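You operate a simulated robot arm through the tools that you are given. There is no shell and no other tool.

The job below is to be done with a simulated robot arm. You get a single attempt, and the scene is never put back.

## Task
Clamp the green disc, then wipe it clean with a soaped cloth.
Fine: soap from the pump bottle, cloth back, clamp left shut. What is to be rubbed or washed off counts as gone when no trace of it is left.

It is judged by the outcome, as a careful person would: the job done as asked, and still so three seconds after it is handed in. It fails if anything else is knocked over, pushed out of place, dropped, spilled or broken. Flat cloth is picked up by pressing the open fingertips on it (5 to 10 N) and closing them slowly along it; thin cloth reads only 2 to 8 mm in the jaws.

## Robot
A 7-joint arm with a fingered hand, fixed in place. Base frame: the origin is on the floor under the middle of its stand, x ahead of it, y to its left, z up. Units: mm, degrees, N and s.
With the tool pointing down near the work surface it reaches from about 320 to 700 mm from the base axis. Its first joint turns from -69.0 to 172.0 degrees. Payload 3.2 kg.
Tool frame: the origin (TCP) lies between the finger pads and is the grasp point; the fingertips stand 26 mm ahead of it; z points along the fingers, y is the line along which they close. The gripper opens to 88 mm; its body begins 30 mm behind the TCP. The gripper is a hand of 5 fingers: y runs from the thumb to the fingers, the wrist lies at [-16, -108, -172] in the tool frame.
Orientation is told as [roll, pitch, yaw] about the base's x, y, z axes, in that order, counted from this pose: with the fingers straight down and the wrist toward the robot, the tool's x, y and z point along [0, 1, 0], [1, 0, 0] and [0, 0, -1] of the base frame.

## Interface
- The arm moves only by the tool drive_tool. Its argument "deltas" is a list of rows, each a list of 2 entries, a list of its own where there are three numbers: the shift along the tool's x, y, z in units of 20 mm (1.0 is 20 mm), then the turn, a rotation vector about the tool's x, y, z in units of 5 degrees (1.0 is 5 degrees). In form: [[[dx, dy, dz], [wx, wy, wz]], ...]. A call has 1 to 20 rows; each row shifts and turns the commanded pose from where the row before left it, along the tool's axes as they then stand. A call with a number of a shift or a turn outside -1 to 1 is refused whole. Each row takes 0.2 s and may step no farther than 50 mm and 8.6 degrees from the row before; otherwise, the whole call is refused. A pose out of reach is approached as far as the arm can. The call stops where the force on the tool passes 70 N (or 10 N more than at its start, if that is more) or the arm is blocked; 0.2 s more then pass. In this call time passes only in rows, and 0.2 s behind the last. The reply holds the time, the measured pose of the TCP, the force on the tool along the base axes, the opening and the grip force, in the units named above and with some noise, with the torque about the TCP (base axes, N m) and any sound that the robot's microphone picked up.
- Cameras (640 x 400 px; columns grow to the right, rows downward): "scene" is fixed at [205.4, -492.4, 1333.1]; the picture's right is [0.84, -0.54, 0.00], its down [-0.31, -0.47, -0.82] and it looks along [0.45, 0.69, -0.57] (base axes); focal length 343 px, centre (320, 200). "wrist" rides on the gripper at [67, -97, -117] in the tool frame; the picture's right is [-0.71, 0.33, -0.62], its down [-0.65, -0.65, 0.39] and it looks along [-0.28, 0.68, 0.68] (tool axes); focal length 234 px, centre (320, 200). There is no depth. A picture from a camera that has moved, and an enlarged one, comes with that camera's place and axes in the base frame and with its lens. The place of the scene camera against the robot may be out by one fixed shift of up to 25 mm in any direction.
- get_image(camera): a new picture of that camera. The clock stands still meanwhile.
- move_column(by): slides the trunk up (or, below 0, down) by that many mm; the arm rides with it, the base frame stays. It gives what a move gives, with no picture.
- curl_fingers(index, middle, ring, little, thumb_bend, thumb_turn): sets how far each is bent, from 0 (flat) to 1 (curled in); at 0.3 the hand is open as for a grip, at 0.7 the pads meet at the TCP. One left out holds its place. A second passes; each finger stops where it meets its share of the squeeze, and holds until it gets a number again. It is the only way to open and close the hand. It gives what a move gives, with no picture; readings hold the bend of each and the force on index, middle, ring, little, thumb and palm. thumb_turn goes from beside the hand (0) to across from the fingers (1), as for a grip.
- zoom(camera, box): a new picture of the part [left, top, right, bottom] of that camera's present view, enlarged. The clock stands still meanwhile.
- close_job(): hands the job in; it is judged then, once.

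Nothing tells you positions but the pictures and the camera data. Unless the task says otherwise, let go and move clear before handing in.

The tools are called as a command line: name --argument value ..., lists and objects as JSON in quotes. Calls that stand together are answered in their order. drive_tool: Moves the arm, as the interface text tells. Its arguments: {"type":"object","properties":{"deltas":{"type":"array"}},"required":["deltas"]} The other tools are called the same way: move_column (by) moves the trunk up or down; curl_fingers (index, middle, ring, little, thumb_bend, thumb_turn) moves the fingers one by one; get_image (camera) takes a picture; zoom (camera, box) takes an enlarged picture of a part of a camera's view; close_job () hands the job in.

At the start:

```text
clock: 0.0
tcp_pos: [366.8, 138.2, 1106.6]
ee_rot: [0.0, -0.1, 0.1]
contact_force: [-0.8, 0.3, -0.1]
moment: [0.03, -0.01, 0.01]
gripper_width: 87.6
grip_force: 0.0
shape: jaw
bend: [0.3, 0.3, 0.3, 0.3, 0.3, 0.97]
finger forces: [0.0, 0.0, 0.0, 0.0, 0.0, 0.0]
trunk travel left (down, up): [-725.0, 115.0]
```

scene: 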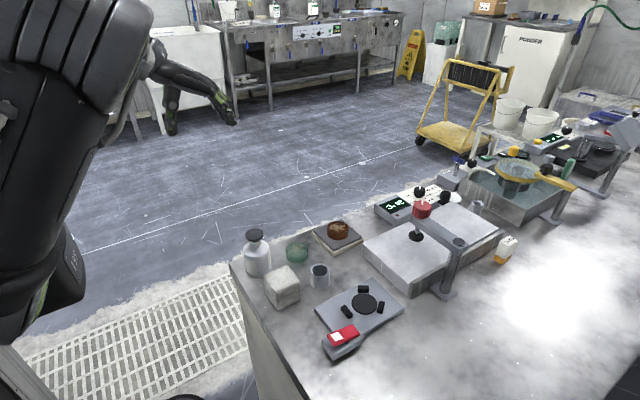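
wrist: 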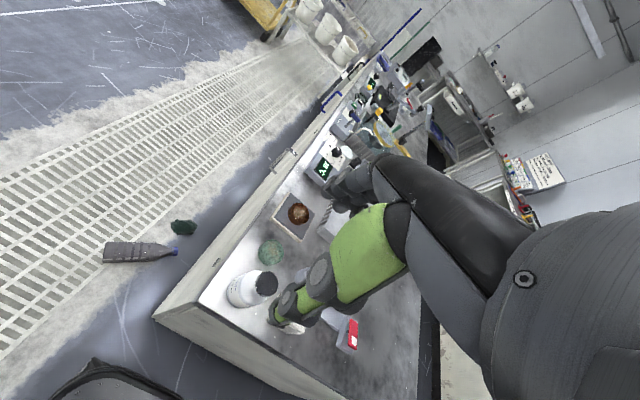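

I see a bench with bottles, a white block, a cup, a clamp fixture with a dark disc, a plate with something brown, and other devices. I'll zoom in first to identify the green disc, the clamp, the cloth and the pump bottle.

zoom --camera "scene" --box '[220, 200, 420, 370]'

zoom --camera "scene" --box '[350, 150, 530, 300]'

zoom --camera "scene" --box '[440, 80, 640, 230]'

zoom --camera "wrist" --box '[200, 100, 440, 380]'

```text
2.35 times, centred on (320, 285) of scene
camera zoom: at [205.4, -492.4, 1333.1], right [0.84, -0.54, 0.0], down [-0.31, -0.47, -0.82], along [0.45, 0.69, -0.57], focal length 807 px, centre (320, 0)
```

zoom: 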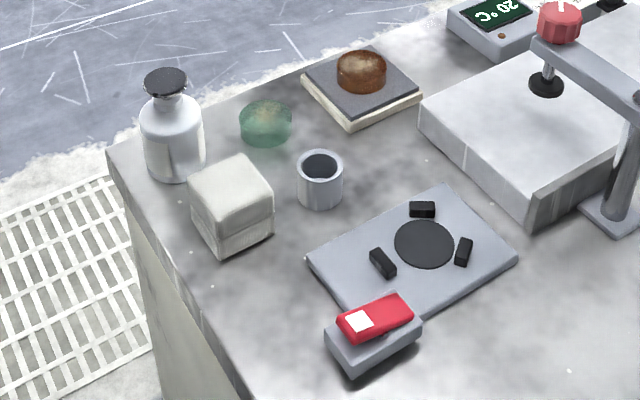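

```text
2.67 times, centred on (440, 225) of scene
camera zoom: at [205.4, -492.4, 1333.1], right [0.84, -0.54, 0.0], down [-0.31, -0.47, -0.82], along [0.45, 0.69, -0.57], focal length 915 px, centre (0, 133)
```

zoom: 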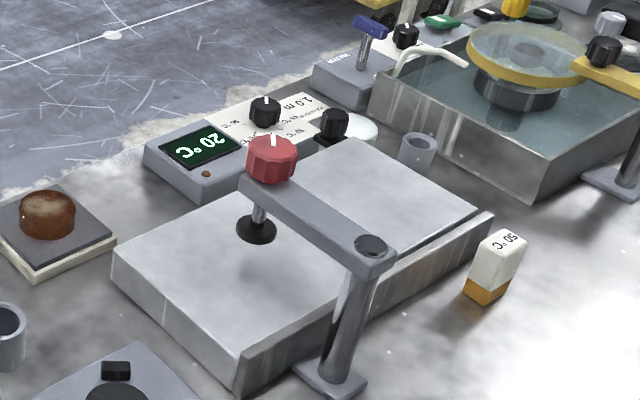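

```text
2.67 times, centred on (540, 155) of scene
camera zoom: at [205.4, -492.4, 1333.1], right [0.84, -0.54, 0.0], down [-0.31, -0.47, -0.82], along [0.45, 0.69, -0.57], focal length 915 px, centre (-267, 320)
```

zoom: 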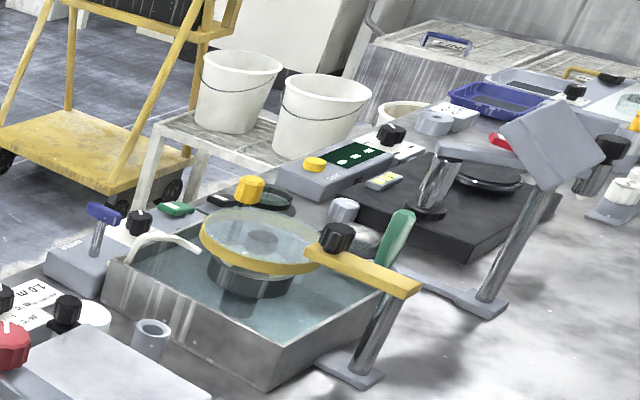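

```text
1.43 times, centred on (320, 240) of wrist
camera zoom: at [268.7, 206.8, 1225.3], right [0.33, -0.71, 0.62], down [-0.65, -0.65, -0.39], along [0.68, -0.28, -0.68], focal length 334 px, centre (320, 143)
```

zoom: 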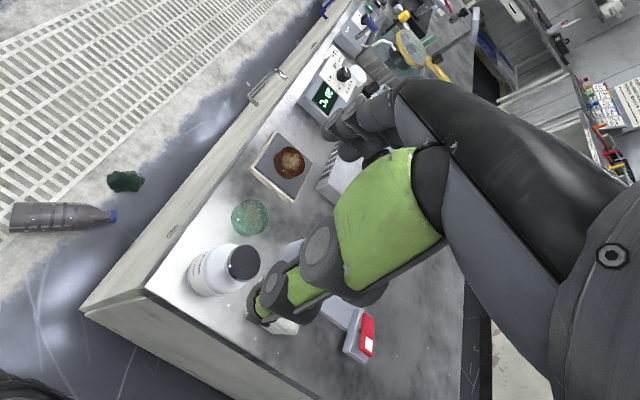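

The table looks to be at about z≈760–780. The green translucent disc is near the pump bottle, around [502, 70], and a grey plate with three black jaws and a red lever looks like the clamp. I'll move the hand to the right so the wrist camera gets an unobstructed view.

drive_tool --deltas '[[[-1, 0, 0], [0, 0, 0]], [[-1, 0, 0], [0, 0, 0]], [[-1, 0, 0], [0, 0, 0]], [[-1, 0, 0], [0, 0, 0]], [[-1, 0, 0], [0, 0, 0]], [[-1, 0, 0], [0, 0, 0]], [[-1, 0, 0], [0, 0, 0]], [[-1, 0, 0], [0, 0, 0]], [[-1, 0, 0], [0, 0, 0]], [[-1, 0, 0], [0, 0, 0]]]'

get_image --camera "wrist"

get_image --camera "scene"

```text
clock: 2.2
tcp_pos: [365.9, -61.7, 1107.9]
ee_rot: [0.1, 0.0, 0.1]
contact_force: [0.2, -0.2, 0.1]
moment: [0.0, -0.02, 0.01]
gripper_width: 87.7
grip_force: 0.1
shape: jaw
bend: [0.3, 0.3, 0.3, 0.3, 0.3, 0.97]
finger forces: [0.0, 0.0, 0.1, 0.0, 0.0, 0.0]
trunk travel left (down, up): [-725.0, 115.0]
```

```text
taken
camera wrist: at [268.4, 5.6, 1226.0], right [0.33, -0.71, 0.62], down [-0.65, -0.65, -0.39], along [0.68, -0.28, -0.68], focal length 234 px, centre (320, 200)
```

wrist: 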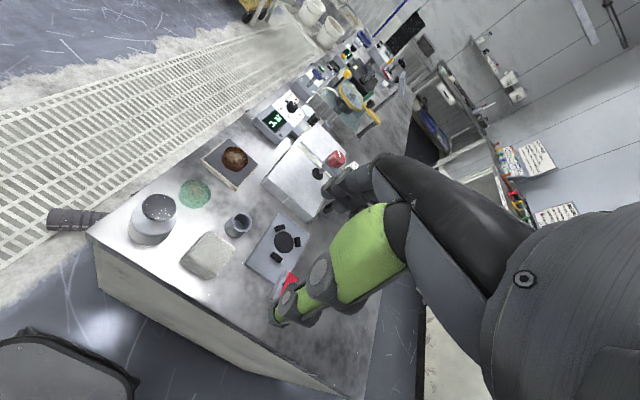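

```text
taken
```

scene: 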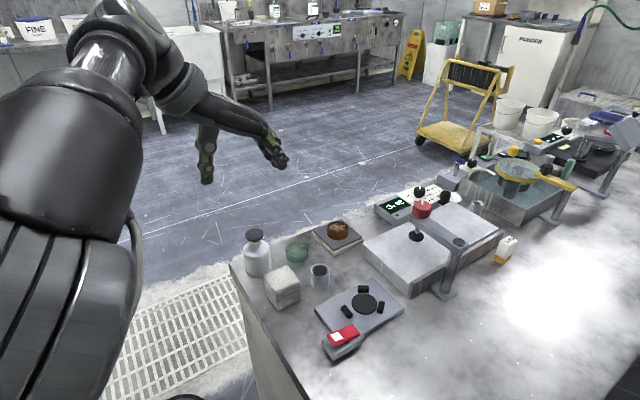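

The wrist camera now sees the bottle, cloth block, cup, green disc and clamp plate clearly. I'll zoom in on them.

zoom --camera "wrist" --box '[110, 160, 340, 310]'

zoom --camera "wrist" --box '[230, 200, 330, 300]'

zoom --camera "wrist" --box '[120, 170, 240, 290]'

zoom --camera "scene" --box '[230, 215, 340, 315]'

zoom --camera "scene" --box '[305, 270, 415, 370]'

```text
2.67 times, centred on (225, 235) of wrist
camera zoom: at [268.4, 5.6, 1226.0], right [0.33, -0.71, 0.62], down [-0.65, -0.65, -0.39], along [0.68, -0.28, -0.68], focal length 624 px, centre (573, 107)
```

zoom: 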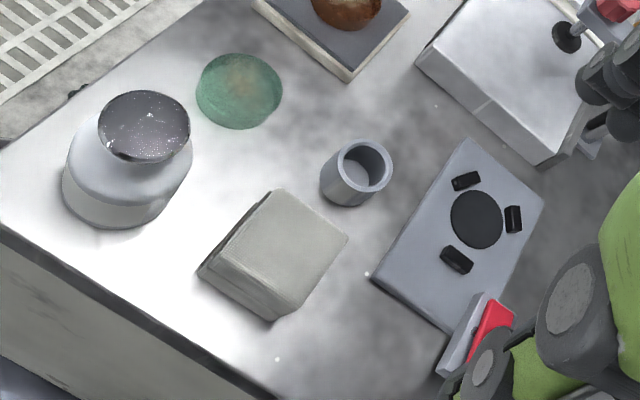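

```text
4.00 times, centred on (280, 250) of wrist
camera zoom: at [268.4, 5.6, 1226.0], right [0.33, -0.71, 0.62], down [-0.65, -0.65, -0.39], along [0.68, -0.28, -0.68], focal length 937 px, centre (480, 0)
```

zoom: 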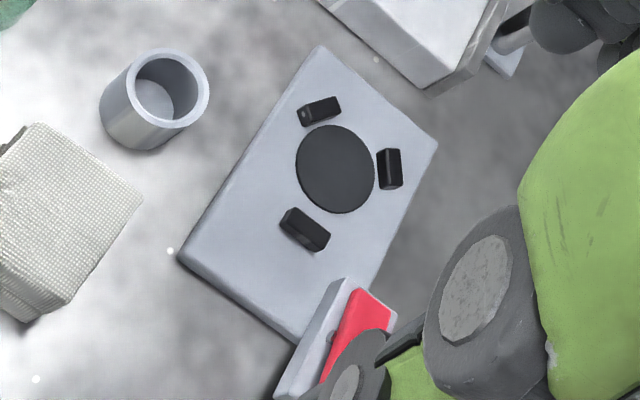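

```text
3.33 times, centred on (180, 230) of wrist
camera zoom: at [268.4, 5.6, 1226.0], right [0.33, -0.71, 0.62], down [-0.65, -0.65, -0.39], along [0.68, -0.28, -0.68], focal length 781 px, centre (787, 100)
```

zoom: 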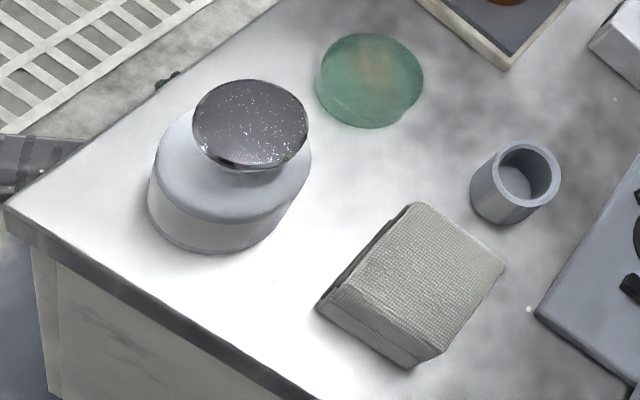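

```text
4.00 times, centred on (285, 265) of scene
camera zoom: at [205.4, -492.4, 1333.1], right [0.84, -0.54, 0.0], down [-0.31, -0.47, -0.82], along [0.45, 0.69, -0.57], focal length 1373 px, centre (460, -60)
```

zoom: 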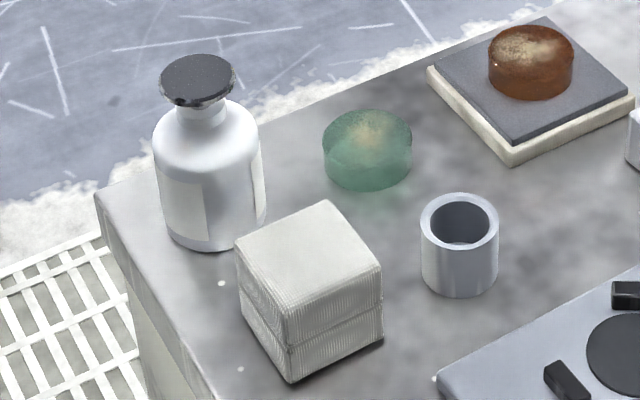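

```text
4.00 times, centred on (360, 320) of scene
camera zoom: at [205.4, -492.4, 1333.1], right [0.84, -0.54, 0.0], down [-0.31, -0.47, -0.82], along [0.45, 0.69, -0.57], focal length 1373 px, centre (160, -280)
```

zoom: 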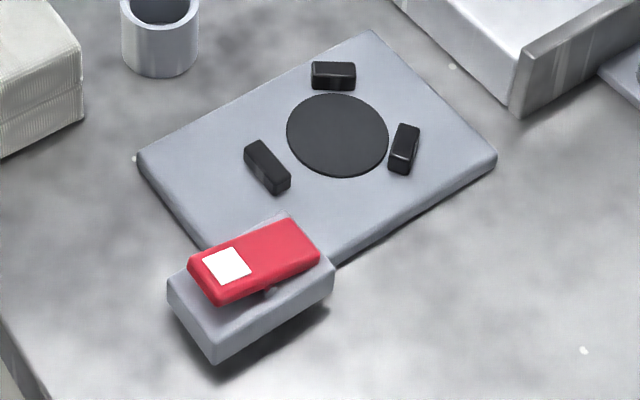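

The green disc sits around (515, 62) with its top near z≈754, the bottle around (416, 70), the folded cloth block around (432, -30), and the clamp plate around (560, -157) with a red lever. I'll move closer for a second set of views so I can triangulate.

drive_tool --deltas '[[[-1, 0, 1], [0, 0, 0]], [[-1, 0, 1], [0, 0, 0]], [[-1, 0, 1], [0, 0, 0]], [[-1, 0, 1], [0, 0, 0]], [[-1, 0, 1], [0, 0, 0]]]'

get_image --camera "wrist"

zoom --camera "wrist" --box '[40, 160, 300, 330]'

zoom --camera "wrist" --box '[160, 180, 310, 290]'

```text
clock: 3.4
tcp_pos: [387.8, -161.9, 1019.6]
ee_rot: [0.0, 0.1, 0.1]
contact_force: [0.2, 0.7, 0.5]
moment: [0.03, 0.0, 0.01]
gripper_width: 87.7
grip_force: 0.0
shape: jaw
bend: [0.3, 0.3, 0.3, 0.3, 0.3, 0.97]
finger forces: [0.0, 0.0, 0.0, 0.0, 0.0, 0.0]
out of reach, approached as far as the arm can: row 3, 4, 5
trunk travel left (down, up): [-725.0, 115.0]
```

```text
taken
camera wrist: at [289.8, -94.2, 1137.9], right [0.33, -0.71, 0.62], down [-0.65, -0.65, -0.39], along [0.68, -0.28, -0.68], focal length 234 px, centre (320, 200)
```

wrist: 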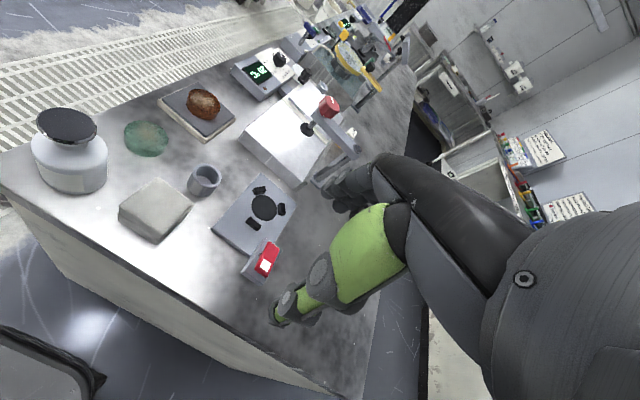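

```text
2.35 times, centred on (170, 245) of wrist
camera zoom: at [289.8, -94.2, 1137.9], right [0.33, -0.71, 0.62], down [-0.65, -0.65, -0.39], along [0.68, -0.28, -0.68], focal length 551 px, centre (673, 94)
```

zoom: 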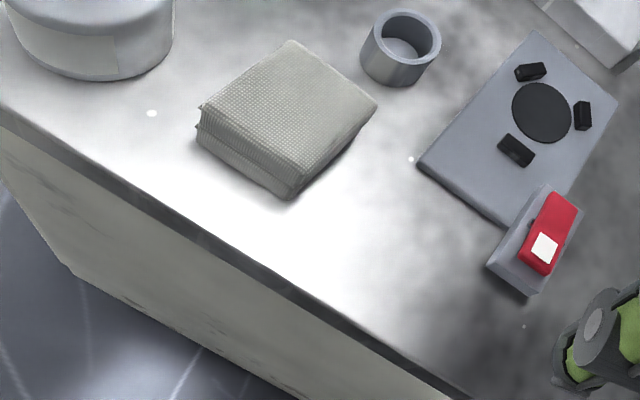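

```text
3.64 times, centred on (235, 235) of wrist
camera zoom: at [289.8, -94.2, 1137.9], right [0.33, -0.71, 0.62], down [-0.65, -0.65, -0.39], along [0.68, -0.28, -0.68], focal length 852 px, centre (629, 73)
```

zoom: 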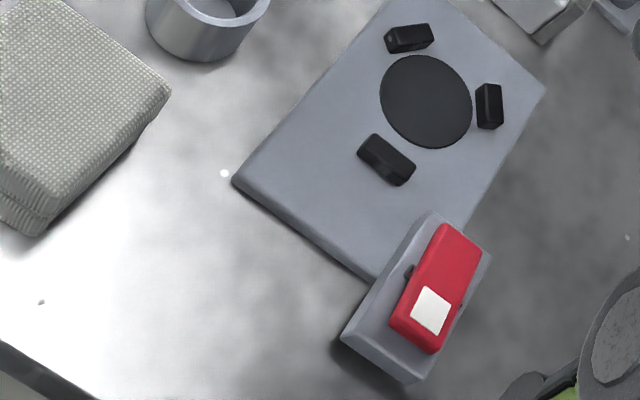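

The arm can't reach lower with the trunk this high, so I'll lower the trunk in steps. The TCP is over free table in front of the clamp plate.

move_column --by -130

get_image --camera "wrist"

get_image --camera "scene"

```text
clock: 5.0
tcp_pos: [387.4, -159.8, 890.2]
ee_rot: [0.0, 0.1, 0.1]
contact_force: [0.2, 0.2, 0.0]
moment: [0.03, 0.02, 0.0]
gripper_width: 87.8
grip_force: 0.1
shape: jaw
bend: [0.3, 0.3, 0.3, 0.3, 0.3, 0.97]
finger forces: [0.0, 0.0, 0.0, 0.0, 0.1, 0.0]
trunk travel left (down, up): [-595.0, 245.0]
```

```text
taken
camera wrist: at [289.9, -93.1, 1008.3], right [0.33, -0.71, 0.62], down [-0.65, -0.65, -0.39], along [0.68, -0.28, -0.68], focal length 234 px, centre (320, 200)
```

wrist: 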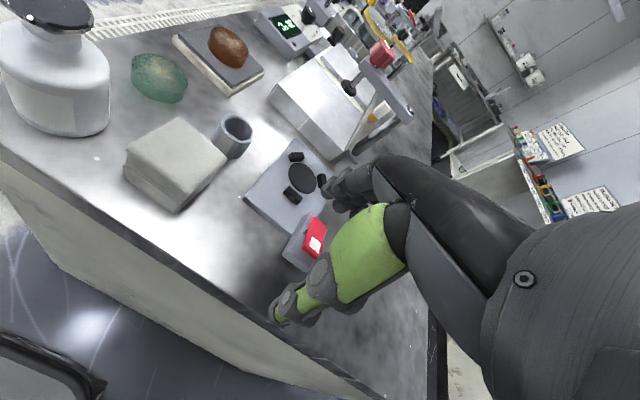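

```text
taken
```

scene: 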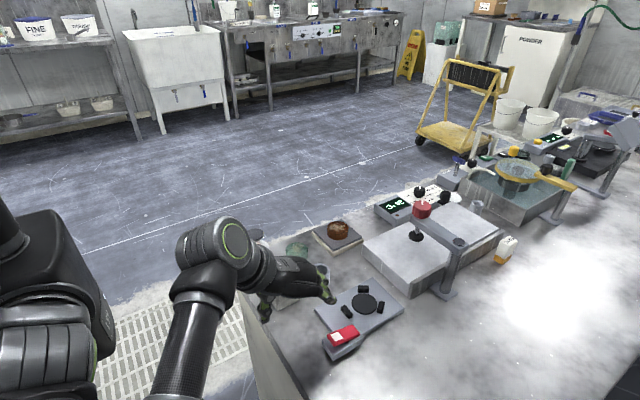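

zoom --camera "wrist" --box '[0, 0, 270, 220]'

zoom --camera "wrist" --box '[230, 130, 340, 280]'

zoom --camera "scene" --box '[140, 200, 420, 400]'

```text
1.82 times, centred on (135, 110) of wrist
camera zoom: at [289.9, -93.1, 1008.3], right [0.33, -0.71, 0.62], down [-0.65, -0.65, -0.39], along [0.68, -0.28, -0.68], focal length 426 px, centre (656, 364)
```

zoom: 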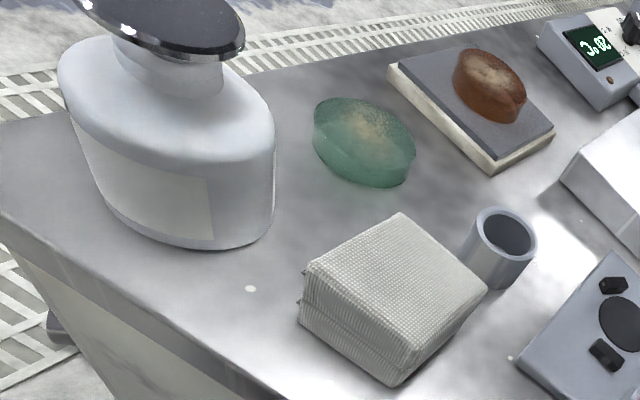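

```text
2.67 times, centred on (285, 205) of wrist
camera zoom: at [289.9, -93.1, 1008.3], right [0.33, -0.71, 0.62], down [-0.65, -0.65, -0.39], along [0.68, -0.28, -0.68], focal length 624 px, centre (413, 187)
```

zoom: 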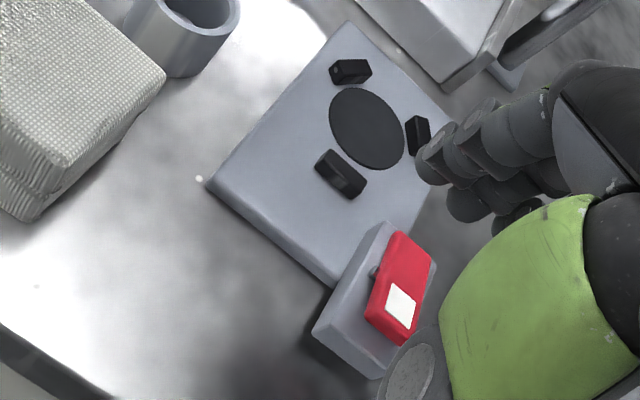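

```text
2.00 times, centred on (280, 300) of scene
camera zoom: at [205.4, -492.4, 1333.1], right [0.84, -0.54, 0.0], down [-0.31, -0.47, -0.82], along [0.45, 0.69, -0.57], focal length 686 px, centre (400, 0)
```

zoom: 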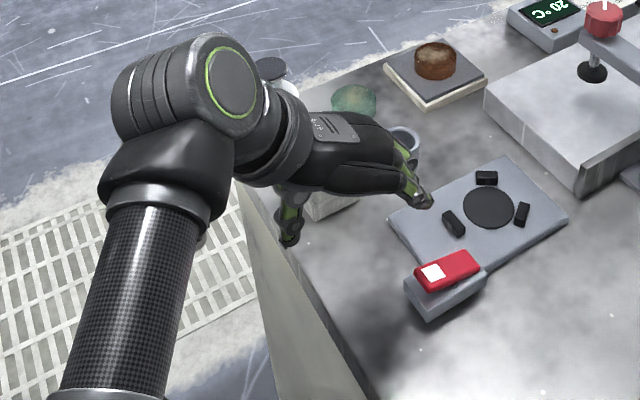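

I now have triangulated estimates: clamp pad ≈(556, -155, 751), cup ≈(518, -43), cloth ≈(427, -32) with its top near 790, disc ≈(517, 63), and pump ≈(416, 70) with its top near 847. I'll move to the right for a cleaner, closer look at the clamp and its jaws.

drive_tool --deltas '[[[-0.96, 0.6, 0], [0, 0, 0]], [[-0.96, 0.6, 0], [0, 0, 0]], [[-0.96, 0.6, 0], [0, 0, 0]], [[-0.96, 0.6, 0], [0, 0, 0]]]'

get_image --camera "wrist"

zoom --camera "wrist" --box '[180, 110, 300, 230]'

zoom --camera "scene" --box '[310, 270, 410, 365]'

```text
clock: 6.0
tcp_pos: [436.6, -237.5, 891.4]
ee_rot: [0.1, 0.2, 0.1]
contact_force: [-0.4, -0.1, -0.2]
moment: [-0.03, -0.04, 0.0]
gripper_width: 87.7
grip_force: 0.0
shape: jaw
bend: [0.3, 0.3, 0.3, 0.3, 0.3, 0.97]
finger forces: [0.0, 0.0, 0.1, 0.0, 0.0, 0.0]
trunk travel left (down, up): [-595.0, 245.0]
```

```text
taken
camera wrist: at [339.4, -170.6, 1009.1], right [0.33, -0.71, 0.62], down [-0.65, -0.65, -0.39], along [0.68, -0.28, -0.68], focal length 234 px, centre (320, 200)
```

wrist: 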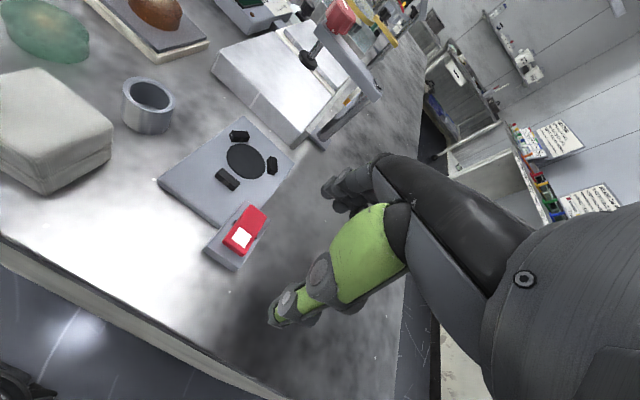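

```text
3.33 times, centred on (240, 170) of wrist
camera zoom: at [339.4, -170.6, 1009.1], right [0.33, -0.71, 0.62], down [-0.65, -0.65, -0.39], along [0.68, -0.28, -0.68], focal length 781 px, centre (587, 300)
```

zoom: 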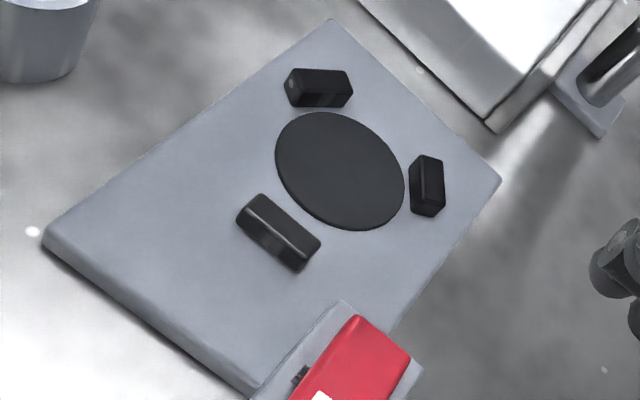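

```text
4.21 times, centred on (360, 318) of scene
camera zoom: at [205.4, -492.4, 1333.1], right [0.84, -0.54, 0.0], down [-0.31, -0.47, -0.82], along [0.45, 0.69, -0.57], focal length 1445 px, centre (152, -295)
```

zoom: 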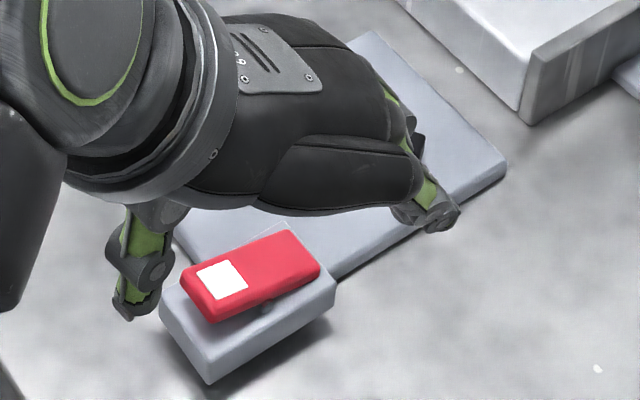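

The clamp's jaws are at about +60°, -60° and 180° around the pad: the two far ones look like stops and the near one, at x≈517, looks like the moving jaw. I'll move left for a close view of the disc, cloth and bottle, which also clears the scene camera's view of the clamp.

drive_tool --deltas '[[[1, 0, 0], [0, 0, 0]], [[1, 0, 0], [0, 0, 0]], [[1, 0, 0], [0, 0, 0]], [[1, 0, 0], [0, 0, 0]], [[1, 0, 0], [0, 0, 0]], [[1, 0, 0], [0, 0, 0]], [[1, 0, 0], [0, 0, 0]], [[1, 0, 0], [0, 0, 0]]]'

get_image --camera "wrist"

get_image --camera "scene"

zoom --camera "scene" --box '[338, 280, 392, 320]'

zoom --camera "scene" --box '[318, 315, 372, 365]'

```text
clock: 7.8
tcp_pos: [435.4, -75.8, 890.2]
ee_rot: [0.0, 0.1, -0.1]
contact_force: [0.6, -0.3, 0.1]
moment: [-0.02, 0.02, -0.03]
gripper_width: 88.1
grip_force: 0.0
shape: jaw
bend: [0.3, 0.3, 0.3, 0.3, 0.3, 0.97]
finger forces: [0.0, 0.0, 0.0, 0.0, 0.0, 0.0]
trunk travel left (down, up): [-595.0, 245.0]
```

```text
taken
camera wrist: at [337.7, -9.2, 1009.1], right [0.33, -0.71, 0.62], down [-0.65, -0.65, -0.39], along [0.68, -0.28, -0.68], focal length 234 px, centre (320, 200)
```

wrist: 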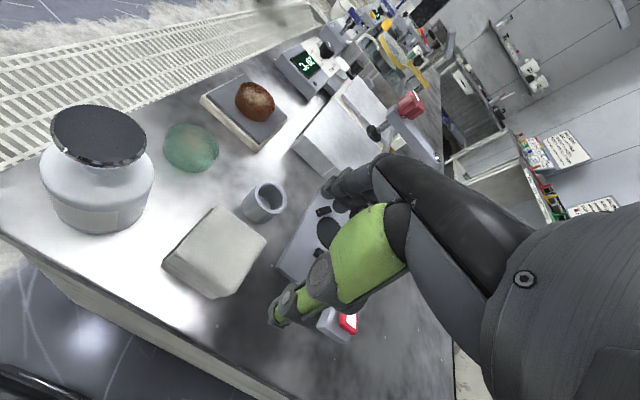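

```text
taken
```

scene: 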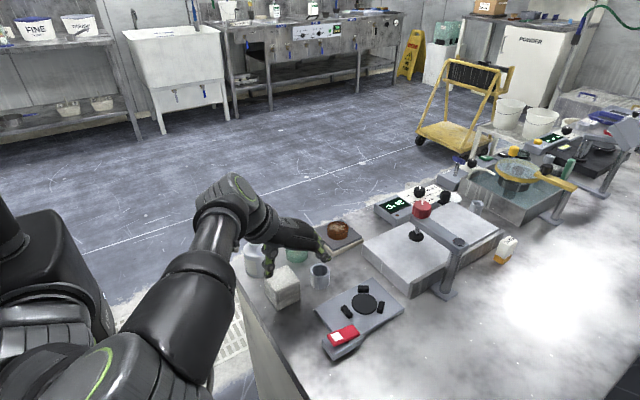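

```text
10.00 times, centred on (365, 300) of scene
camera zoom: at [205.4, -492.4, 1333.1], right [0.84, -0.54, 0.0], down [-0.31, -0.47, -0.82], along [0.45, 0.69, -0.57], focal length 3431 px, centre (-130, -800)
```

zoom: 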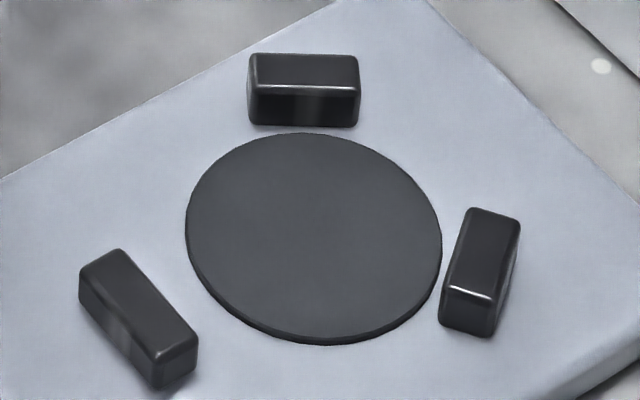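

```text
8.00 times, centred on (345, 340) of scene
camera zoom: at [205.4, -492.4, 1333.1], right [0.84, -0.54, 0.0], down [-0.31, -0.47, -0.82], along [0.45, 0.69, -0.57], focal length 2745 px, centre (120, -920)
```

zoom: 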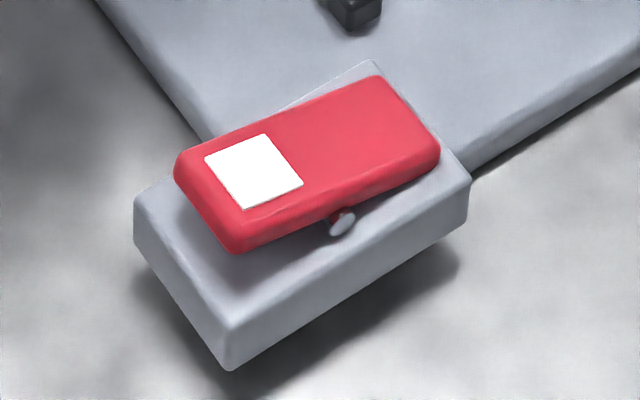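

I can see the rocker clearly: its white-marked near end is raised, so pressing that end down should shut the clamp. I'll zoom in on the disc, cloth and bottle from this view.

zoom --camera "wrist" --box '[150, 110, 240, 180]'

zoom --camera "wrist" --box '[150, 160, 300, 310]'

zoom --camera "wrist" --box '[30, 90, 170, 240]'

zoom --camera "wrist" --box '[250, 140, 420, 340]'

zoom --camera "scene" --box '[240, 220, 350, 310]'

```text
5.71 times, centred on (195, 145) of wrist
camera zoom: at [337.7, -9.2, 1009.1], right [0.33, -0.71, 0.62], down [-0.65, -0.65, -0.39], along [0.68, -0.28, -0.68], focal length 1338 px, centre (1034, 514)
```

zoom: 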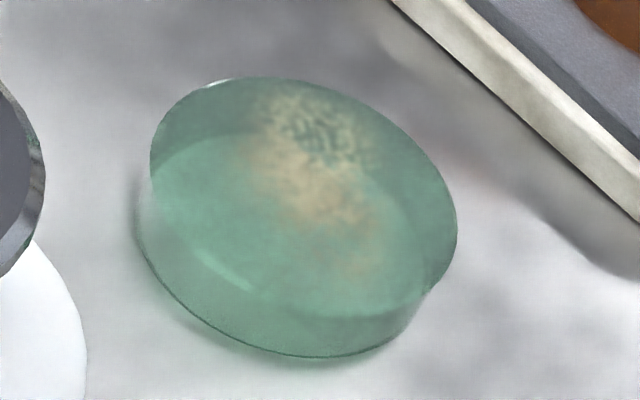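

```text
2.67 times, centred on (225, 235) of wrist
camera zoom: at [337.7, -9.2, 1009.1], right [0.33, -0.71, 0.62], down [-0.65, -0.65, -0.39], along [0.68, -0.28, -0.68], focal length 624 px, centre (573, 107)
```

zoom: 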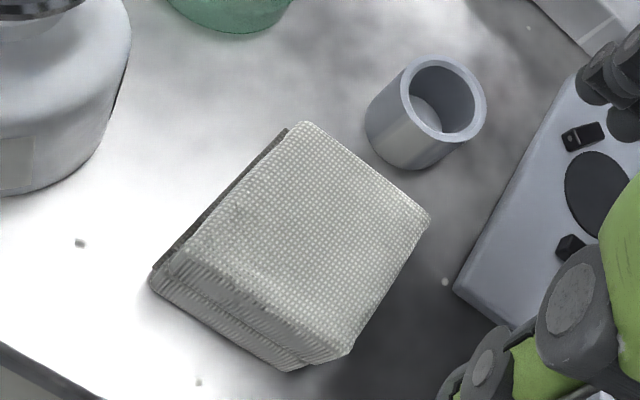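

```text
2.67 times, centred on (100, 165) of wrist
camera zoom: at [337.7, -9.2, 1009.1], right [0.33, -0.71, 0.62], down [-0.65, -0.65, -0.39], along [0.68, -0.28, -0.68], focal length 624 px, centre (907, 293)
```

zoom: 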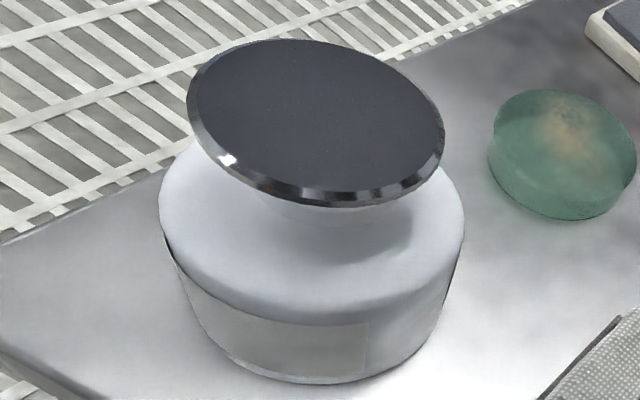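

```text
2.00 times, centred on (335, 240) of wrist
camera zoom: at [337.7, -9.2, 1009.1], right [0.33, -0.71, 0.62], down [-0.65, -0.65, -0.39], along [0.68, -0.28, -0.68], focal length 468 px, centre (290, 120)
```

zoom: 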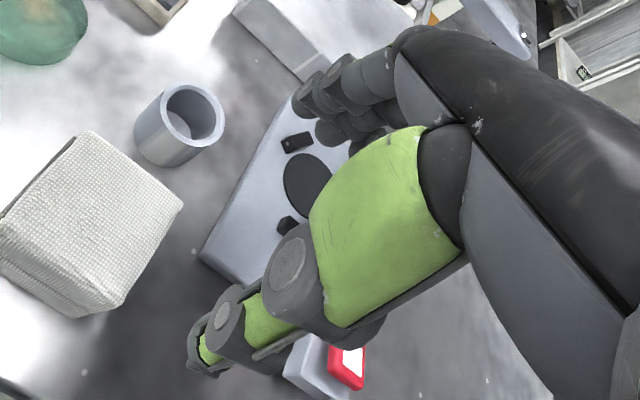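

```text
4.44 times, centred on (295, 265) of scene
camera zoom: at [205.4, -492.4, 1333.1], right [0.84, -0.54, 0.0], down [-0.31, -0.47, -0.82], along [0.45, 0.69, -0.57], focal length 1525 px, centre (431, -89)
```

zoom: 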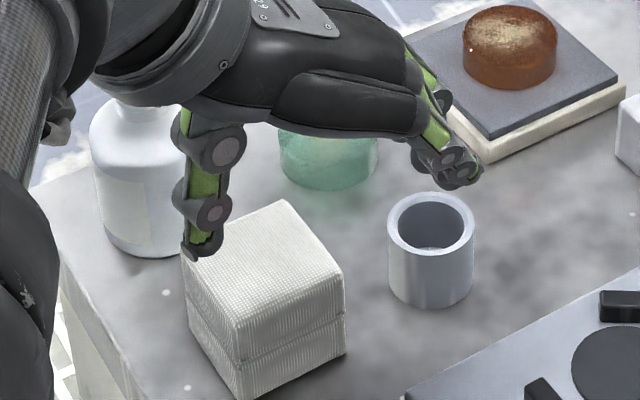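

The disc comes out at ≈(515, 61.5), ø≈56 and about 16 mm thick with its top near 758. The table is at z≈742 and the jaw tops at ≈760. To fit between the three jaws I want a three-point grip with thumb, index and little finger, so I'll test straightening the middle and ring fingers and look at the hand's shape.

curl_fingers --middle 0 --ring 0

zoom --camera "scene" --box '[240, 200, 370, 300]'

zoom --camera "wrist" --box '[250, 120, 420, 340]'

```text
clock: 8.8
tcp_pos: [435.0, -77.0, 890.6]
ee_rot: [-0.1, 0.2, 0.2]
contact_force: [-0.2, -0.6, 0.7]
moment: [-0.01, -0.02, -0.01]
gripper_width: 87.5
grip_force: 0.1
shape: fingers
bend: [0.3, 0.0, 0.0, 0.3, 0.3, 0.97]
finger forces: [0.0, 0.1, 0.0, 0.0, 0.0, 0.0]
trunk travel left (down, up): [-595.0, 245.0]
```

```text
4.00 times, centred on (305, 250) of scene
camera zoom: at [205.4, -492.4, 1333.1], right [0.84, -0.54, 0.0], down [-0.31, -0.47, -0.82], along [0.45, 0.69, -0.57], focal length 1373 px, centre (380, 0)
```

zoom: 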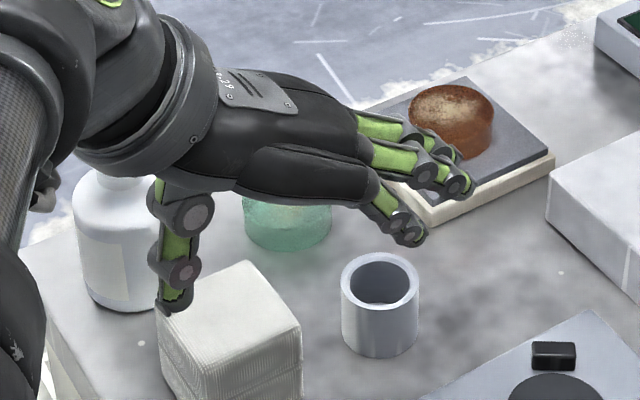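

```text
1.82 times, centred on (335, 230) of wrist
camera zoom: at [337.4, -10.1, 1009.2], right [0.33, -0.71, 0.62], down [-0.65, -0.65, -0.39], along [0.68, -0.28, -0.68], focal length 426 px, centre (293, 146)
```

zoom: 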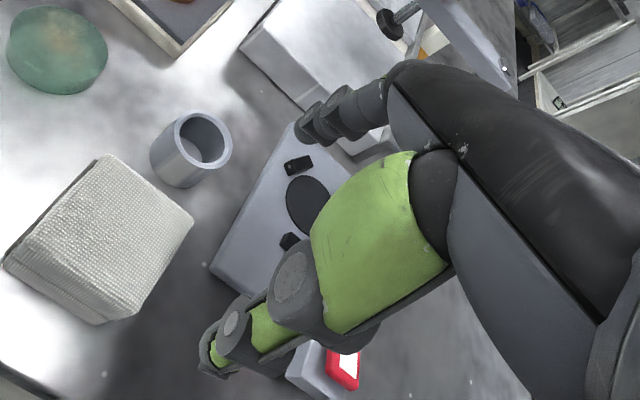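

The middle and ring fingers straighten forward and up, out of the way. I'll look closer at the finger spacing.

zoom --camera "scene" --box '[295, 215, 345, 255]'

zoom --camera "scene" --box '[255, 215, 345, 285]'

```text
10.00 times, centred on (320, 235) of scene
camera zoom: at [205.4, -492.4, 1333.1], right [0.84, -0.54, 0.0], down [-0.31, -0.47, -0.82], along [0.45, 0.69, -0.57], focal length 3431 px, centre (320, -150)
```

zoom: 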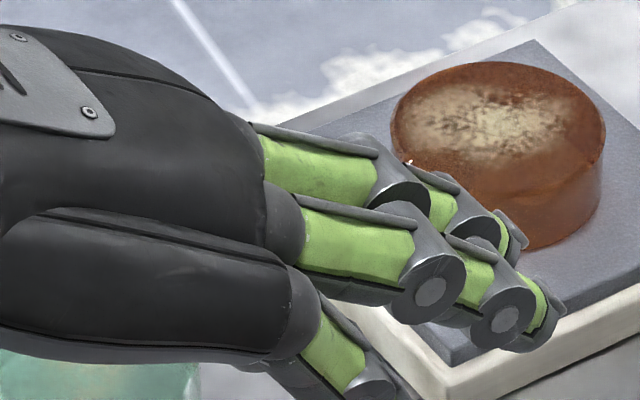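

```text
5.71 times, centred on (300, 250) of scene
camera zoom: at [205.4, -492.4, 1333.1], right [0.84, -0.54, 0.0], down [-0.31, -0.47, -0.82], along [0.45, 0.69, -0.57], focal length 1961 px, centre (434, -86)
```

zoom: 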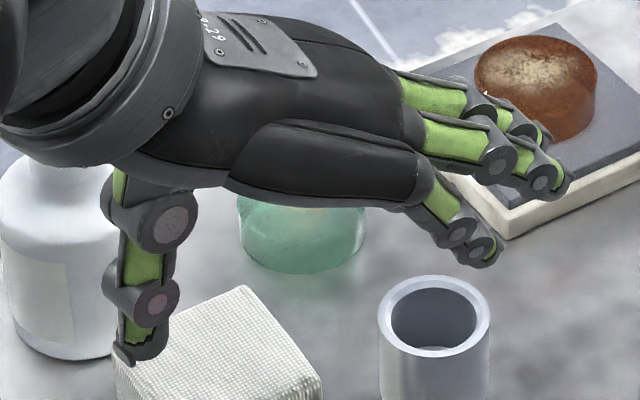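

The thumb sits at about tool x≈0 and opposes the index and middle fingers. The best fit is a thumb–index pinch along base y (yaw +90), with the other fingers straight, because that axis clears all three jaws. I'll straighten the little finger too and turn the hand by +90°.

curl_fingers --little 0

drive_tool --deltas '[[[0, 0, -0.5], [0, 0, -1]], [[0, 0, -0.5], [0, 0, -1]], [[0, 0, -0.5], [0, 0, -1]], [[0, 0, -0.5], [0, 0, -1]], [[0, 0, 0], [0, 0, -1]], [[0, 0, 0], [0, 0, -1]], [[0, 0, 0], [0, 0, -1]], [[0, 0, 0], [0, 0, -1]], [[0, 0, 0], [0, 0, -1]], [[0, 0, 0], [0, 0, -1]], [[0, 0, 0], [0, 0, -1]], [[0, 0, 0], [0, 0, -1]], [[0, 0, 0], [0, 0, -1]], [[0, 0, 0], [0, 0, -1]], [[0, 0, 0], [0, 0, -1]], [[0, 0, 0], [0, 0, -1]], [[0, 0, 0], [0, 0, -1]], [[0, 0, 0], [0, 0, -1]]]'

get_image --camera "scene"

get_image --camera "wrist"

```text
clock: 9.8
tcp_pos: [435.6, -76.1, 891.1]
ee_rot: [0.1, 0.2, 0.1]
contact_force: [-0.2, -0.3, -0.2]
moment: [-0.01, -0.03, 0.0]
gripper_width: 87.7
grip_force: 0.1
shape: fingers
bend: [0.3, 0.0, 0.0, 0.0, 0.3, 0.97]
finger forces: [0.0, 0.0, 0.0, 0.0, 0.1, 0.0]
trunk travel left (down, up): [-595.0, 245.0]
```

```text
clock: 13.6
tcp_pos: [276.2, 37.4, 993.4]
ee_rot: [-0.3, 3.1, 88.2]
contact_force: [0.5, -0.7, 0.5]
moment: [0.0, -0.01, -0.01]
gripper_width: 87.7
grip_force: 0.0
shape: fingers
bend: [0.3, 0.0, 0.0, 0.0, 0.3, 0.97]
finger forces: [0.0, 0.0, 0.0, 0.0, 0.1, 0.1]
out of reach, approached as far as the arm can: row 9, 10, 11, 12, 13, 14, 15, 16, 17, 18
trunk travel left (down, up): [-595.0, 245.0]
```

```text
taken
```

scene: 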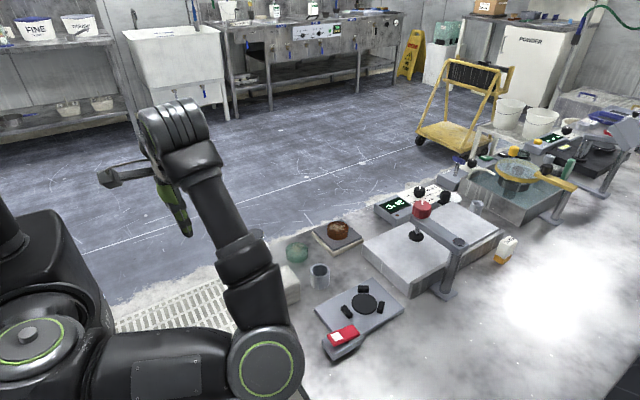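

```text
taken
camera wrist: at [205.5, -51.6, 1117.1], right [0.71, 0.34, 0.61], down [0.63, -0.69, -0.35], along [0.3, 0.63, -0.71], focal length 234 px, centre (320, 200)
```

wrist: 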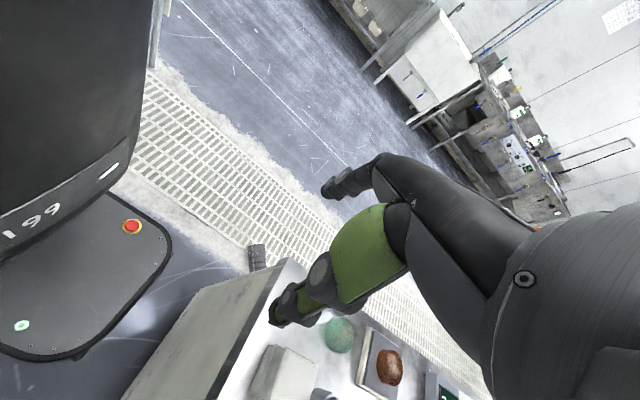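

At that spot and height yaw +90 was out of reach and the arm folded back to (276, 37, 993), clear of everything. I'll send a zero row to check how the commanded pose now stands before going on.

drive_tool --deltas '[[[0, 0, 0], [0, 0, 0]]]'

```text
clock: 14.0
tcp_pos: [277.0, 36.4, 994.8]
ee_rot: [-0.5, 3.2, 88.2]
contact_force: [-0.1, 0.5, 0.2]
moment: [-0.01, -0.05, 0.0]
gripper_width: 87.6
grip_force: 0.1
shape: fingers
bend: [0.3, 0.0, 0.0, 0.0, 0.3, 0.97]
finger forces: [0.1, 0.0, 0.0, 0.0, 0.1, 0.1]
trunk travel left (down, up): [-595.0, 245.0]
```

The commanded pose was reset to where the arm actually is. I'll try reaching forward over the disc at a safe height, keeping yaw ≈88.

drive_tool --deltas '[[[-1, 0.1, 0], [0, 0, 0]], [[-1, 0.1, 0], [0, 0, 0]], [[-1, 0.1, 0], [0, 0, 0]], [[-1, 0.1, 0], [0, 0, 0]], [[-1, 0.1, 0], [0, 0, 0]], [[-1, 0.1, 0], [0, 0, 0]]]'

get_image --camera "scene"

```text
clock: 15.4
tcp_pos: [295.7, 72.7, 1015.3]
ee_rot: [-0.5, 3.0, 88.3]
contact_force: [-0.3, 0.0, -1.1]
moment: [-0.03, 0.03, 0.0]
gripper_width: 87.8
grip_force: 0.0
shape: fingers
bend: [0.3, 0.0, 0.0, 0.0, 0.3, 0.97]
finger forces: [0.0, 0.0, 0.0, 0.0, 0.1, 0.1]
out of reach, approached as far as the arm can: row 1, 2, 3, 4, 5, 6
trunk travel left (down, up): [-595.0, 245.0]
```

```text
taken
```

scene: 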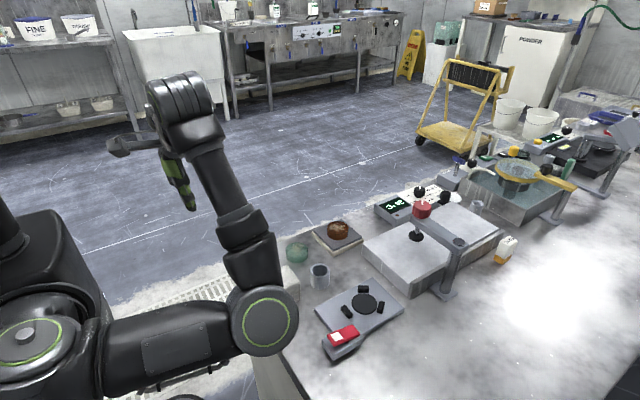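

Yaw +90 isn't comfortable for this arm here. I'll rotate back toward yaw 0 while moving forward, then try other orientations.

drive_tool --deltas '[[[0, 0, 0], [0, 0, 1]], [[0, 0, 0], [0, 0, 1]], [[0, 0, 0], [0, 0, 1]], [[0, 0, 0], [0, 0, 1]], [[0, 0, 0], [0, 0, 1]], [[0, 0, 0], [0, 0, 1]], [[0, 0, 0], [0, 0, 1]], [[0, 0, 0], [0, 0, 1]]]'

```text
clock: 17.2
tcp_pos: [296.5, 70.5, 1016.1]
ee_rot: [-2.2, 1.9, 48.3]
contact_force: [0.0, 0.6, 0.3]
moment: [-0.01, 0.0, -0.03]
gripper_width: 87.6
grip_force: 0.0
shape: fingers
bend: [0.3, 0.0, 0.0, 0.0, 0.3, 0.97]
finger forces: [0.1, 0.0, 0.1, 0.0, 0.1, 0.0]
trunk travel left (down, up): [-595.0, 245.0]
```

drive_tool --deltas '[[[-0.743, 0.669, 0], [0, 0, 0]], [[-0.743, 0.669, 0], [0, 0, 0]], [[-0.743, 0.669, 0], [0, 0, 0]], [[-0.743, 0.669, 0], [0, 0, 0]], [[-0.743, 0.669, 0], [0, 0, 0]], [[-0.743, 0.669, 0], [0, 0, 0]], [[-0.743, 0.669, 0], [0, 0, 0]]]'

get_image --camera "scene"

```text
clock: 18.8
tcp_pos: [438.3, 73.5, 1017.6]
ee_rot: [-2.3, 2.0, 48.4]
contact_force: [0.1, 0.5, 1.1]
moment: [0.0, 0.0, -0.02]
gripper_width: 87.5
grip_force: 0.0
shape: fingers
bend: [0.3, 0.0, 0.0, 0.0, 0.3, 0.97]
finger forces: [0.0, 0.0, 0.0, 0.0, 0.1, 0.1]
trunk travel left (down, up): [-595.0, 245.0]
```

```text
taken
```

scene: 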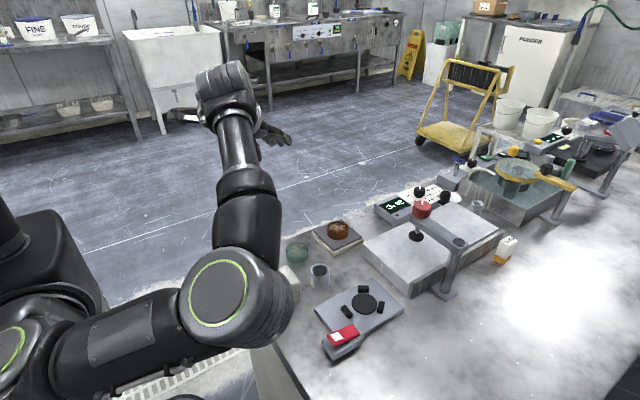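

At yaw 48 the arm reaches well. I'll move above the disc, lower, and remove the small tilt.

drive_tool --deltas '[[[-0.652, 0.426, 1.0], [0, 0, 0]], [[-0.652, 0.426, 1.0], [0, 0, 0]], [[-0.652, 0.426, 1.0], [0, 0, 0]], [[-0.652, 0.426, 1.0], [0, 0, 0]], [[-0.652, 0.426, 1.0], [-0.4, 0.46, 0]]]'

```text
clock: 20.0
tcp_pos: [515.4, 57.2, 915.6]
ee_rot: [0.1, 0.1, 48.5]
contact_force: [0.0, -0.6, 0.1]
moment: [0.01, 0.03, -0.02]
gripper_width: 87.9
grip_force: 0.1
shape: fingers
bend: [0.3, 0.0, 0.0, 0.0, 0.3, 0.97]
finger forces: [0.0, 0.0, 0.0, 0.0, 0.1, 0.0]
trunk travel left (down, up): [-595.0, 245.0]
```

drive_tool --deltas '[[[0, 0, 0], [0, 0, -1]], [[0, 0, 0], [0, 0, -1]], [[0, 0, 0], [0, 0, -1]], [[0, 0, 0], [0, 0, -1]], [[0, 0, 0], [0, 0, -1]], [[0, 0, 0], [0, 0, -1]]]'

get_image --camera "scene"

```text
clock: 21.4
tcp_pos: [513.6, 56.7, 915.2]
ee_rot: [0.0, 0.0, 50.9]
contact_force: [-0.1, 0.0, -0.5]
moment: [-0.03, 0.01, -0.05]
gripper_width: 87.6
grip_force: 0.0
shape: fingers
bend: [0.3, 0.0, 0.0, 0.0, 0.3, 0.97]
finger forces: [0.0, 0.0, 0.0, 0.0, 0.0, 0.1]
out of reach, approached as far as the arm can: row 2, 3, 4, 5, 6
trunk travel left (down, up): [-595.0, 245.0]
```

```text
taken
```

scene: 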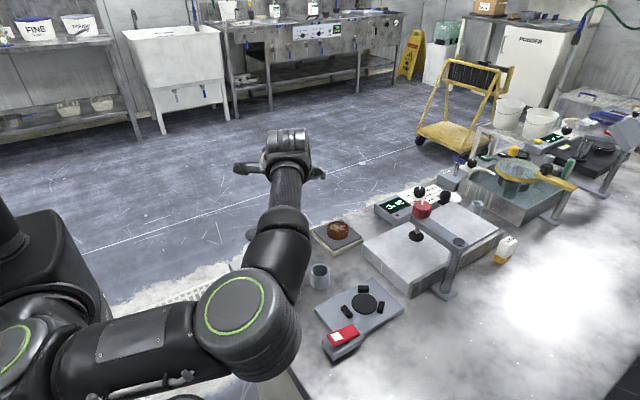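

Yaw is limited to about +50 here. I'll test the other direction, with the wrist on the left.

drive_tool --deltas '[[[0, 0, 0], [0, 0, 1]], [[0, 0, 0], [0, 0, 1]], [[0, 0, 0], [0, 0, 1]], [[0, 0, 0], [0, 0, 1]], [[0, 0, 0], [0, 0, 1]], [[0, 0, 0], [0, 0, 1]], [[0, 0, 0], [0, 0, 1]], [[0, 0, 0], [0, 0, 1]], [[0, 0, 0], [0, 0, 1]], [[0, 0, 0], [0, 0, 1]], [[0, 0, 0], [0, 0, 1]], [[0, 0, 0], [0, 0, 1]], [[0, 0, 0], [0, 0, 1]], [[0, 0, 0], [0, 0, 1]], [[0, 0, 0], [0, 0, 1]], [[0, 0, 0], [0, 0, 1]], [[0, 0, 0], [0, 0, 1]], [[0, 0, 0], [0, 0, 1]], [[0, 0, 0], [0, 0, 1]], [[0, 0, 0], [0, 0, 1]]]'

get_image --camera "scene"

```text
clock: 25.6
tcp_pos: [514.4, 56.2, 915.9]
ee_rot: [-0.1, 0.0, -49.3]
contact_force: [1.0, -0.6, -0.6]
moment: [-0.01, 0.06, -0.02]
gripper_width: 87.7
grip_force: 0.0
shape: fingers
bend: [0.3, 0.0, 0.0, 0.0, 0.3, 0.97]
finger forces: [0.0, 0.1, 0.0, 0.0, 0.1, 0.0]
trunk travel left (down, up): [-595.0, 245.0]
```

```text
taken
```

scene: 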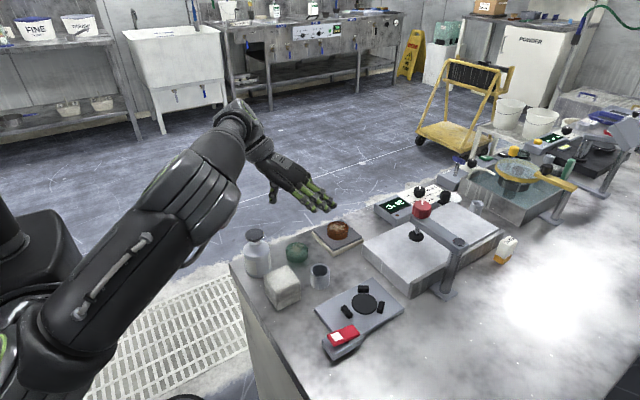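

Negative yaw works comfortably, so I'll continue toward -90.

drive_tool --deltas '[[[0, 0, 0], [0, 0, 1]], [[0, 0, 0], [0, 0, 1]], [[0, 0, 0], [0, 0, 1]], [[0, 0, 0], [0, 0, 1]], [[0, 0, 0], [0, 0, 1]], [[0, 0, 0], [0, 0, 1]], [[0, 0, 0], [0, 0, 1]], [[0, 0, 0], [0, 0, 1]]]'

get_image --camera "scene"

get_image --camera "wrist"

```text
clock: 27.4
tcp_pos: [514.0, 54.7, 917.6]
ee_rot: [-0.1, 0.3, -89.5]
contact_force: [0.2, 0.2, -0.8]
moment: [-0.01, 0.02, 0.01]
gripper_width: 87.6
grip_force: 0.0
shape: fingers
bend: [0.3, 0.0, 0.0, 0.0, 0.3, 0.97]
finger forces: [0.1, 0.0, 0.0, 0.0, 0.0, 0.0]
trunk travel left (down, up): [-595.0, 245.0]
```

```text
taken
```

scene: 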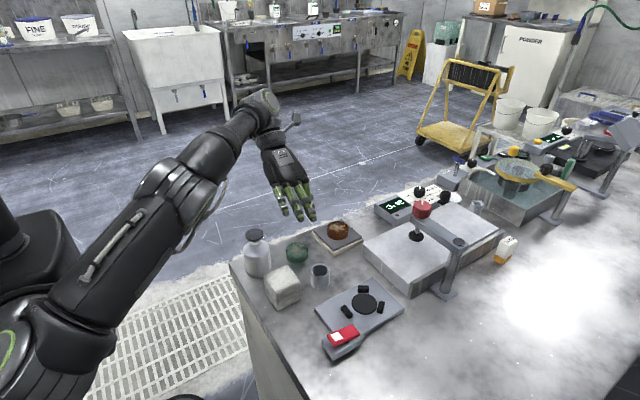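

```text
taken
camera wrist: at [580.2, 152.4, 1037.5], right [-0.7, -0.34, 0.62], down [-0.66, 0.65, -0.39], along [-0.27, -0.68, -0.68], focal length 234 px, centre (320, 200)
```

wrist: 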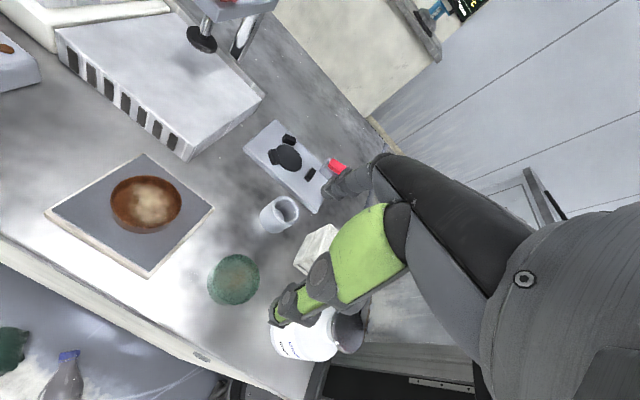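

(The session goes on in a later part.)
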